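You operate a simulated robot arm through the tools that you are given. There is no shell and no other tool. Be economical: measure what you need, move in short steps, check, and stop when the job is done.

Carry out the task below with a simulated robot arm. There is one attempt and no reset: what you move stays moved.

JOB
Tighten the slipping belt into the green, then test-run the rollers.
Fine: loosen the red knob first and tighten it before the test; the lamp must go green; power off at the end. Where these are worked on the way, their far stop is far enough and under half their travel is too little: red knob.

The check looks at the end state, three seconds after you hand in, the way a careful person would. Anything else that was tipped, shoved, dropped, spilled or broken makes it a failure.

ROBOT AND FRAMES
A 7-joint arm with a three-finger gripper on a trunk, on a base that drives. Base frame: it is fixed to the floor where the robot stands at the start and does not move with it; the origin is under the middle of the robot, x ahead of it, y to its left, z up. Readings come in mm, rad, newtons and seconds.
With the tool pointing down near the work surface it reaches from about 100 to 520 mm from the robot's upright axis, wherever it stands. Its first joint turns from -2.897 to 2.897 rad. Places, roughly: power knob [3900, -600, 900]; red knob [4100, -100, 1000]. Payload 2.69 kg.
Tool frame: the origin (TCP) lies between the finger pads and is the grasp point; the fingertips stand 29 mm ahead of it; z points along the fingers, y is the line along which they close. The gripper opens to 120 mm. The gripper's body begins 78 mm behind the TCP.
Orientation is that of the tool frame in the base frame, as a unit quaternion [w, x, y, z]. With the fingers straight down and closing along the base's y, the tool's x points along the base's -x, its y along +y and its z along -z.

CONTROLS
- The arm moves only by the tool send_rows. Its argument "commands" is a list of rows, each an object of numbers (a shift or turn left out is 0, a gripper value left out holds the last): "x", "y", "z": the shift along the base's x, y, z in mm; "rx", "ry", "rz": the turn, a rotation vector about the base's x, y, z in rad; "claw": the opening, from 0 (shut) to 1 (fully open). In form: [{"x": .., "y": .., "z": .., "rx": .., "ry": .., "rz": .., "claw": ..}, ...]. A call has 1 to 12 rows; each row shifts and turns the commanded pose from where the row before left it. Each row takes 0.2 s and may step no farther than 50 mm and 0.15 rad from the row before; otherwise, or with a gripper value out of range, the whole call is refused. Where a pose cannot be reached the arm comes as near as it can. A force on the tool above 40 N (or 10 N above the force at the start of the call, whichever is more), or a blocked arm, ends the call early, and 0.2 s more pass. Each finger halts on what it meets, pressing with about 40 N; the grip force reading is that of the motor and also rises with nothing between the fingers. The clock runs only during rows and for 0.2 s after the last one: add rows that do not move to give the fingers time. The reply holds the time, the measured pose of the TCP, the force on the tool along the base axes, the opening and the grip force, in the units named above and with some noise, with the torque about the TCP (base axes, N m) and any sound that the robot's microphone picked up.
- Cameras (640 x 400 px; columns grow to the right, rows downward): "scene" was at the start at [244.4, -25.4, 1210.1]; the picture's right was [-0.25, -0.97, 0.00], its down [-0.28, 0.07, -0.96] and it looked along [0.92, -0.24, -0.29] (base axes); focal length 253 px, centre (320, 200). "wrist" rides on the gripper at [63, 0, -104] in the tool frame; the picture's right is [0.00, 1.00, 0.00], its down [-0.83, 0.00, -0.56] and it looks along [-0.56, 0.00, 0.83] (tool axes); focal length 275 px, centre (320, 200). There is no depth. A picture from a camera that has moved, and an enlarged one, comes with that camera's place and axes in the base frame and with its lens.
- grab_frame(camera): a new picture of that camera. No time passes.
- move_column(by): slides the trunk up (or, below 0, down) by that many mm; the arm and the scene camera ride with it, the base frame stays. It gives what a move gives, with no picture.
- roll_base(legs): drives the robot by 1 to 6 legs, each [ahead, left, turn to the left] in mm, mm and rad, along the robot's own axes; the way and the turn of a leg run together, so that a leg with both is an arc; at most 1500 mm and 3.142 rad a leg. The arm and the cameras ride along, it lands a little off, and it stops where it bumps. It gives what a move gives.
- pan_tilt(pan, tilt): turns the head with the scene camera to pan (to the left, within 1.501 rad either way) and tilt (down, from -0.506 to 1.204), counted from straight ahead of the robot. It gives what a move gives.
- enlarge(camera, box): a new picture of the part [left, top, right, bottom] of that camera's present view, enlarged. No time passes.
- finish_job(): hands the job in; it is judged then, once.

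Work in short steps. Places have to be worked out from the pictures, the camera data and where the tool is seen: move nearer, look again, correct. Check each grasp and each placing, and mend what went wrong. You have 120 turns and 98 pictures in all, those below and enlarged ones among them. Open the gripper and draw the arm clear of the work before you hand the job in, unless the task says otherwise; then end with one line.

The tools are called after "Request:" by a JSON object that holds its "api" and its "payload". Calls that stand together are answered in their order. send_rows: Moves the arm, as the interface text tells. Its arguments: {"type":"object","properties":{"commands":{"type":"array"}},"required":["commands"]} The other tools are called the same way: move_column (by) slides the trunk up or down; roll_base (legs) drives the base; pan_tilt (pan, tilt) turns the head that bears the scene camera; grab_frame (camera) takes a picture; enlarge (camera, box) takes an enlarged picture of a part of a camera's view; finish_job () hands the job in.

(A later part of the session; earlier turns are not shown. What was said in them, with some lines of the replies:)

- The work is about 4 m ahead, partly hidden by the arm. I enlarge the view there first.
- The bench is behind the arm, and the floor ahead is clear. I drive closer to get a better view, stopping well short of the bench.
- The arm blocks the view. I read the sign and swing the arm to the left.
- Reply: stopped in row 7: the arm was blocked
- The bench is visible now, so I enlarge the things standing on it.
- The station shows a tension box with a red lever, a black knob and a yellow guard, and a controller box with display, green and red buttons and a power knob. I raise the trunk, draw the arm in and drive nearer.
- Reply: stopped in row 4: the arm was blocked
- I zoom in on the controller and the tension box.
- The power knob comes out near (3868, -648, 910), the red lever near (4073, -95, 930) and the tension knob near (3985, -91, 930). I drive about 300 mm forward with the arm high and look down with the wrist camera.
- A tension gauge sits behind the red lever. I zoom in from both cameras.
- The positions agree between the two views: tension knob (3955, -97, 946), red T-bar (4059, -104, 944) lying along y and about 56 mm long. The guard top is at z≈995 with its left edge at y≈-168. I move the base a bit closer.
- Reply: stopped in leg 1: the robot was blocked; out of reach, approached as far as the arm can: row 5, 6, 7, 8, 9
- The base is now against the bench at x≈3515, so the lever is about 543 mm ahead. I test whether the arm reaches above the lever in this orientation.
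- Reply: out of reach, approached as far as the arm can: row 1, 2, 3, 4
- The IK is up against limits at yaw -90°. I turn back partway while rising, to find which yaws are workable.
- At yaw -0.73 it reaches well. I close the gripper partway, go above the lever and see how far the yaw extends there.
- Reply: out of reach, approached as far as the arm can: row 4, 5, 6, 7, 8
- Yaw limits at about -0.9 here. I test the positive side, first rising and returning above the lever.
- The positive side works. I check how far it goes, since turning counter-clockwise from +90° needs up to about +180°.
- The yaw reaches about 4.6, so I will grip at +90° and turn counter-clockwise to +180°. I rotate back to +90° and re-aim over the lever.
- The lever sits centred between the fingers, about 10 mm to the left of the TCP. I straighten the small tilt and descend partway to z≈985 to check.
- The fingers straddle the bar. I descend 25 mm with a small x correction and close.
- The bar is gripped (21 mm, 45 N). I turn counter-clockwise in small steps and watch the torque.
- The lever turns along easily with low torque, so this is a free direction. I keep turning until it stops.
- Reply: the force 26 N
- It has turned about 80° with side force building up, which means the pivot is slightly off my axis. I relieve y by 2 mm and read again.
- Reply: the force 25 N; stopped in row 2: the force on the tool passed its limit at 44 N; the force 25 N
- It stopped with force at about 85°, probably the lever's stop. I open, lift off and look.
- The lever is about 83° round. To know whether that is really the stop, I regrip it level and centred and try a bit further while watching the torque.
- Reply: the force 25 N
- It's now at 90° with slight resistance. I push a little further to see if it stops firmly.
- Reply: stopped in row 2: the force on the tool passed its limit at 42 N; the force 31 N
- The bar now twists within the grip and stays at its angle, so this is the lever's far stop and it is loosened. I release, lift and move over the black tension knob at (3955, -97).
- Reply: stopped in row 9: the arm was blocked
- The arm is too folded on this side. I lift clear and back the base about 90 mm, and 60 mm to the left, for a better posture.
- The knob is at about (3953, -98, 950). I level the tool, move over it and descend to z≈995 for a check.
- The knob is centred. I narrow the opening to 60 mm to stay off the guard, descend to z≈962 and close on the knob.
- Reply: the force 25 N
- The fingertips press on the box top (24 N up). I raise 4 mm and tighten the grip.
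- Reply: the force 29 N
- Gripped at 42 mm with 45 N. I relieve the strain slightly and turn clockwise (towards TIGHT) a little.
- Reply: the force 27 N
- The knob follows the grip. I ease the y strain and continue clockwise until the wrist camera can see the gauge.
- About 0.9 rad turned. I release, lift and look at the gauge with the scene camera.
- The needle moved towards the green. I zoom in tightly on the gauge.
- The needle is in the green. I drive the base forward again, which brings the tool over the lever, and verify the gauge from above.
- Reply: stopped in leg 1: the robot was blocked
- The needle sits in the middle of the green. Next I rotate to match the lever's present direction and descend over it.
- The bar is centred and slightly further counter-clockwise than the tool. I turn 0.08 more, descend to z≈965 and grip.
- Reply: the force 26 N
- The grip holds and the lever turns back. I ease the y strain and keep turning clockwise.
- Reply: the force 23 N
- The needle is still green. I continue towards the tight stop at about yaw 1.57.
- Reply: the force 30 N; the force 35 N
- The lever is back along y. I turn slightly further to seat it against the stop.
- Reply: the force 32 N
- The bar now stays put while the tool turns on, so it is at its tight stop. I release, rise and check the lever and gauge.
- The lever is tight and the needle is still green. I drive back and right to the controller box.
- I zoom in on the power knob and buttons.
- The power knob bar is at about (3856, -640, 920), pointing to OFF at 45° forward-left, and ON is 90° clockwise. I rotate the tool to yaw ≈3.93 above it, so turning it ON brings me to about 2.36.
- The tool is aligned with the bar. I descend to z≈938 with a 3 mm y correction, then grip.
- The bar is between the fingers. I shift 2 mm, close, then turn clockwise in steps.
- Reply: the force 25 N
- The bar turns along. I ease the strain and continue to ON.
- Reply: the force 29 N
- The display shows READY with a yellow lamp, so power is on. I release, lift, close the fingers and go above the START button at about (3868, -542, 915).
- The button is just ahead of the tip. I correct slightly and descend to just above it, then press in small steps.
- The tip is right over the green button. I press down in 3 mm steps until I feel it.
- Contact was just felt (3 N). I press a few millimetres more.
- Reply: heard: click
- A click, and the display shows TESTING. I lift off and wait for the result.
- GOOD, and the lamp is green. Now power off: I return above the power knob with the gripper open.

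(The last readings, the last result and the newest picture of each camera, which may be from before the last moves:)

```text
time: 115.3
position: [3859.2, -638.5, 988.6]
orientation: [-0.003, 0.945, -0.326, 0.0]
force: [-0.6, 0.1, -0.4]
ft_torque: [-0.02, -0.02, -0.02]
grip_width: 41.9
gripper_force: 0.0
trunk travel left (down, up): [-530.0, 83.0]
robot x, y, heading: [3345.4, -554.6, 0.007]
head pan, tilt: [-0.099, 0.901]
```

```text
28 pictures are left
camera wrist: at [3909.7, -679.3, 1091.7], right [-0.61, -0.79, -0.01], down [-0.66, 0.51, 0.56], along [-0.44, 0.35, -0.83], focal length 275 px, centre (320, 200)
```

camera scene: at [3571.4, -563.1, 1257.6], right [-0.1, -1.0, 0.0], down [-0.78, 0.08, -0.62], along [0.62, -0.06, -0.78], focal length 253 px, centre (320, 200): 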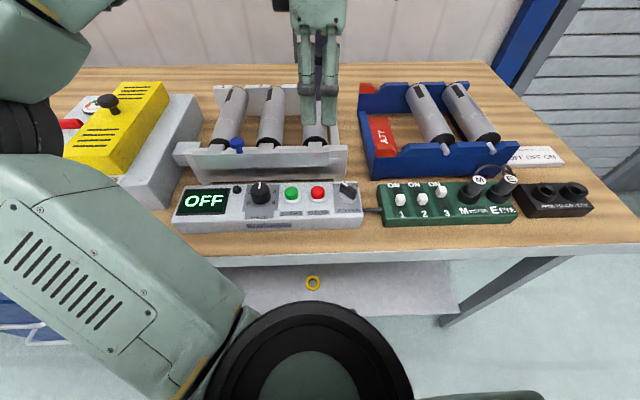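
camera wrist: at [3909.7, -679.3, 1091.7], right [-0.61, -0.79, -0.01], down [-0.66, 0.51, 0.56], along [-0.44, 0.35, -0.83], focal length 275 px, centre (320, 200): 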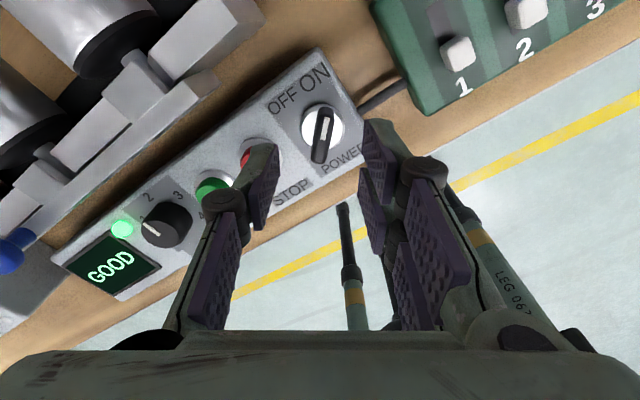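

The bar snapped slightly further to ON. I turn -0.12 to match, narrow the gripper, descend and grip.

Request:
{"api": "send_rows", "payload": {"commands": [{"rz": -0.12, "claw": 0.27}, {"z": -25}, {"z": -25}, {}, {"claw": 0.03}, {}, {}, {}, {}]}}

Request:
{"api": "send_rows", "payload": {"commands": [{"rz": 0.12}, {"rz": 0.12}, {"rz": 0.12}, {"rz": 0.12}]}}

Request:
{"api": "grab_frame", "payload": {"camera": "wrist"}}

```text
time: 117.3
position: [3860.7, -638.5, 940.4]
orientation: [-0.003, 0.924, -0.383, 0.001]
force: [-9.7, -10.2, -5.5]
ft_torque: [-0.21, 0.21, 0.03]
grip_width: 13.8
gripper_force: 7.8
trunk travel left (down, up): [-530.0, 83.0]
robot x, y, heading: [3340.8, -555.6, 0.003]
head pan, tilt: [-0.099, 0.901]
```

```text
time: 118.3
position: [3859.9, -638.5, 940.3]
orientation: [-0.003, 0.989, -0.151, 0.001]
force: [1.7, -11.1, 10.5]
ft_torque: [-0.2, 0.27, 0.0]
grip_width: 11.3
gripper_force: 22.7
trunk travel left (down, up): [-530.0, 83.0]
robot x, y, heading: [3343.0, -552.6, 0.006]
head pan, tilt: [-0.099, 0.901]
```

```text
27 pictures are left
camera wrist: at [3920.3, -659.3, 1043.4], right [-0.29, -0.96, -0.01], down [-0.8, 0.24, 0.56], along [-0.53, 0.17, -0.83], focal length 275 px, centre (320, 200)
```

wrist: 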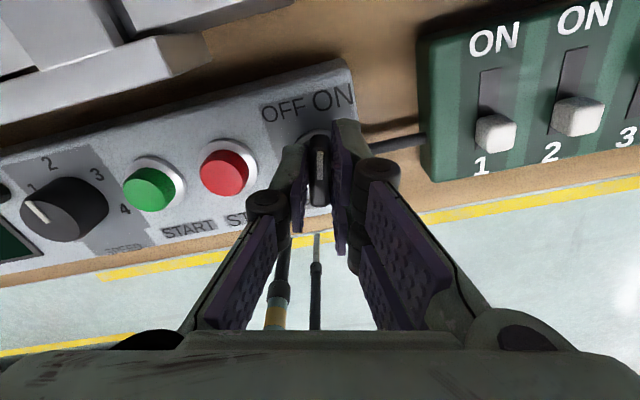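

The bar follows. I continue counter-clockwise to OFF.

Request:
{"api": "send_rows", "payload": {"commands": [{"rz": 0.12, "y": -1}, {"rz": 0.12}, {"rz": 0.12}, {"rz": 0.12}, {"rz": 0.12}]}}

Request:
{"api": "send_rows", "payload": {"commands": [{"rz": 0.12}, {"rz": 0.12}, {"rz": 0.12}, {"rz": 0.12}]}}

Request:
{"api": "grab_frame", "payload": {"camera": "wrist"}}

Request:
{"api": "enlarge", "payload": {"camera": "scene", "box": [165, 145, 385, 245]}}

```text
time: 119.5
position: [3860.1, -637.4, 941.4]
orientation: [-0.004, 0.989, 0.15, 0.0]
force: [15.3, 14.8, 27.1]
ft_torque: [0.36, -0.28, -0.03]
grip_width: 11.0
gripper_force: 38.3
trunk travel left (down, up): [-530.0, 83.0]
robot x, y, heading: [3342.0, -555.9, 0.002]
head pan, tilt: [-0.099, 0.901]
```

```text
time: 120.5
position: [3857.6, -636.2, 939.6]
orientation: [-0.004, 0.926, 0.379, -0.003]
force: [8.3, 28.1, 17.5]
ft_torque: [0.82, -0.41, -1.04]
grip_width: 11.7
gripper_force: 38.6
trunk travel left (down, up): [-530.0, 83.0]
robot x, y, heading: [3342.9, -556.5, 0.005]
head pan, tilt: [-0.099, 0.901]
```

```text
26 pictures are left
camera wrist: at [3904.2, -594.1, 1041.8], right [0.7, -0.71, -0.01], down [-0.59, -0.59, 0.56], along [-0.4, -0.39, -0.83], focal length 275 px, centre (320, 200)
```

wrist: 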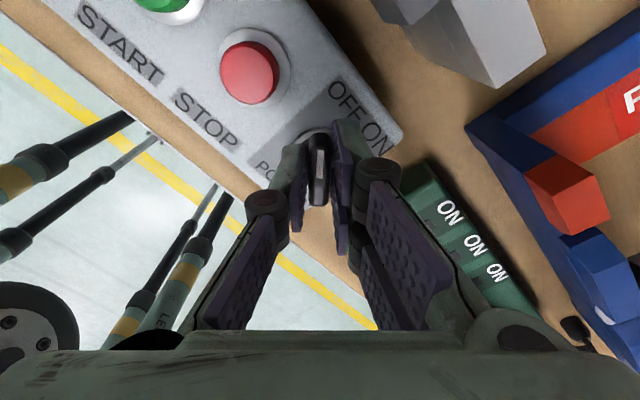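

```text
2.91 times, centred on (275, 195) of scene
camera zoom: at [3571.0, -560.8, 1257.6], right [-0.1, -1.0, 0.0], down [-0.78, 0.07, -0.62], along [0.62, -0.06, -0.78], focal length 737 px, centre (451, 214)
```

zoom: 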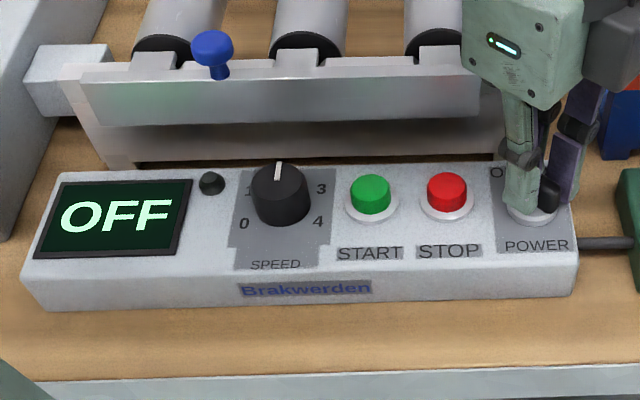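

The knob is at its OFF stop (torque 1 N m) and the display shows OFF. I release, lift clear, back away and take a final look.

Request:
{"api": "send_rows", "payload": {"commands": [{"claw": 0.35}, {}, {}, {"z": 30}, {"z": 40}, {"z": 40}, {"z": 30}]}}

Request:
{"api": "roll_base", "payload": {"legs": [[-300, 0, 0]]}}

Request:
{"api": "pan_tilt", "payload": {"pan": 0.15, "tilt": 0.6}}

Request:
{"api": "grab_frame", "payload": {"camera": "scene"}}

Request:
{"api": "grab_frame", "payload": {"camera": "wrist"}}

```text
time: 122.1
position: [3858.7, -640.1, 1080.3]
orientation: [-0.003, 0.926, 0.378, -0.003]
force: [0.4, -0.1, 0.0]
ft_torque: [0.0, 0.0, 0.0]
grip_width: 42.1
gripper_force: 0.1
trunk travel left (down, up): [-530.0, 83.0]
robot x, y, heading: [3344.3, -555.9, 0.003]
head pan, tilt: [-0.099, 0.901]
```

```text
time: 124.1
position: [3558.7, -641.0, 1079.9]
orientation: [-0.002, 0.926, 0.378, -0.003]
force: [0.4, -0.7, -0.6]
ft_torque: [-0.01, -0.01, -0.05]
grip_width: 41.9
gripper_force: 0.0
trunk travel left (down, up): [-530.0, 83.0]
robot x, y, heading: [3042.4, -557.2, 0.002]
head pan, tilt: [-0.099, 0.901]
```

```text
time: 124.9
position: [3559.2, -640.7, 1079.9]
orientation: [-0.003, 0.926, 0.379, -0.003]
force: [0.1, 0.1, 0.7]
ft_torque: [-0.01, -0.05, 0.01]
grip_width: 41.9
gripper_force: 0.1
trunk travel left (down, up): [-530.0, 83.0]
robot x, y, heading: [3045.0, -554.9, 0.003]
head pan, tilt: [0.15, 0.6]
```

```text
24 pictures are left
camera scene: at [3283.8, -543.3, 1282.3], right [0.15, -0.99, 0.0], down [-0.56, -0.09, -0.82], along [0.81, 0.13, -0.57], focal length 253 px, centre (320, 200)
```

scene: 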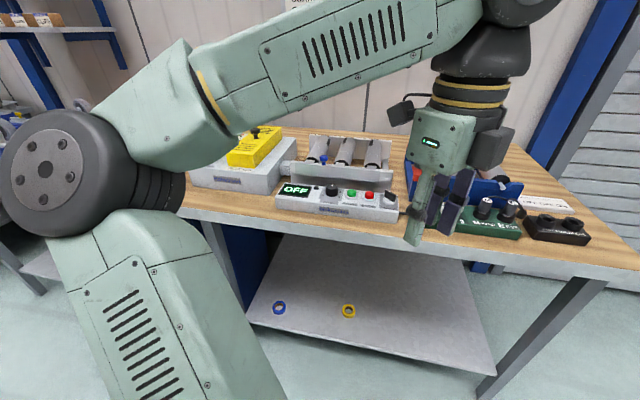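

```text
23 pictures are left
camera wrist: at [3605.3, -597.6, 1182.5], right [0.7, -0.71, -0.01], down [-0.59, -0.59, 0.56], along [-0.4, -0.39, -0.83], focal length 275 px, centre (320, 200)
```

wrist: 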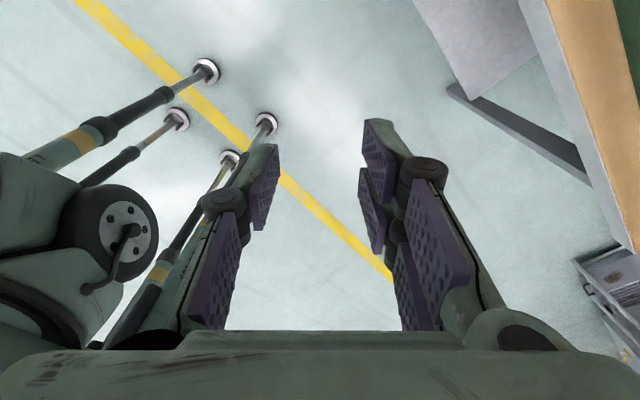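

Everything is in place and the controller is off. I open the gripper fully and hand in.

Request:
{"api": "send_rows", "payload": {"commands": [{"claw": 1.0}, {}, {}, {}, {}]}}

Request:
{"api": "finish_job", "payload": {}}

```text
time: 126.1
position: [3559.3, -641.4, 1079.4]
orientation: [-0.004, 0.926, 0.379, -0.003]
force: [0.3, -0.1, -1.0]
ft_torque: [-0.03, 0.02, 0.02]
grip_width: 119.7
gripper_force: 0.0
trunk travel left (down, up): [-530.0, 83.0]
robot x, y, heading: [3041.9, -554.4, 0.004]
head pan, tilt: [0.15, 0.6]
```

```text
The job is handed in.
```

The job is done: red knob loosened to its stop, belt tension set to mid-green, red knob tightened again, then the roller test run to GOOD with a green lamp, and power switched off.
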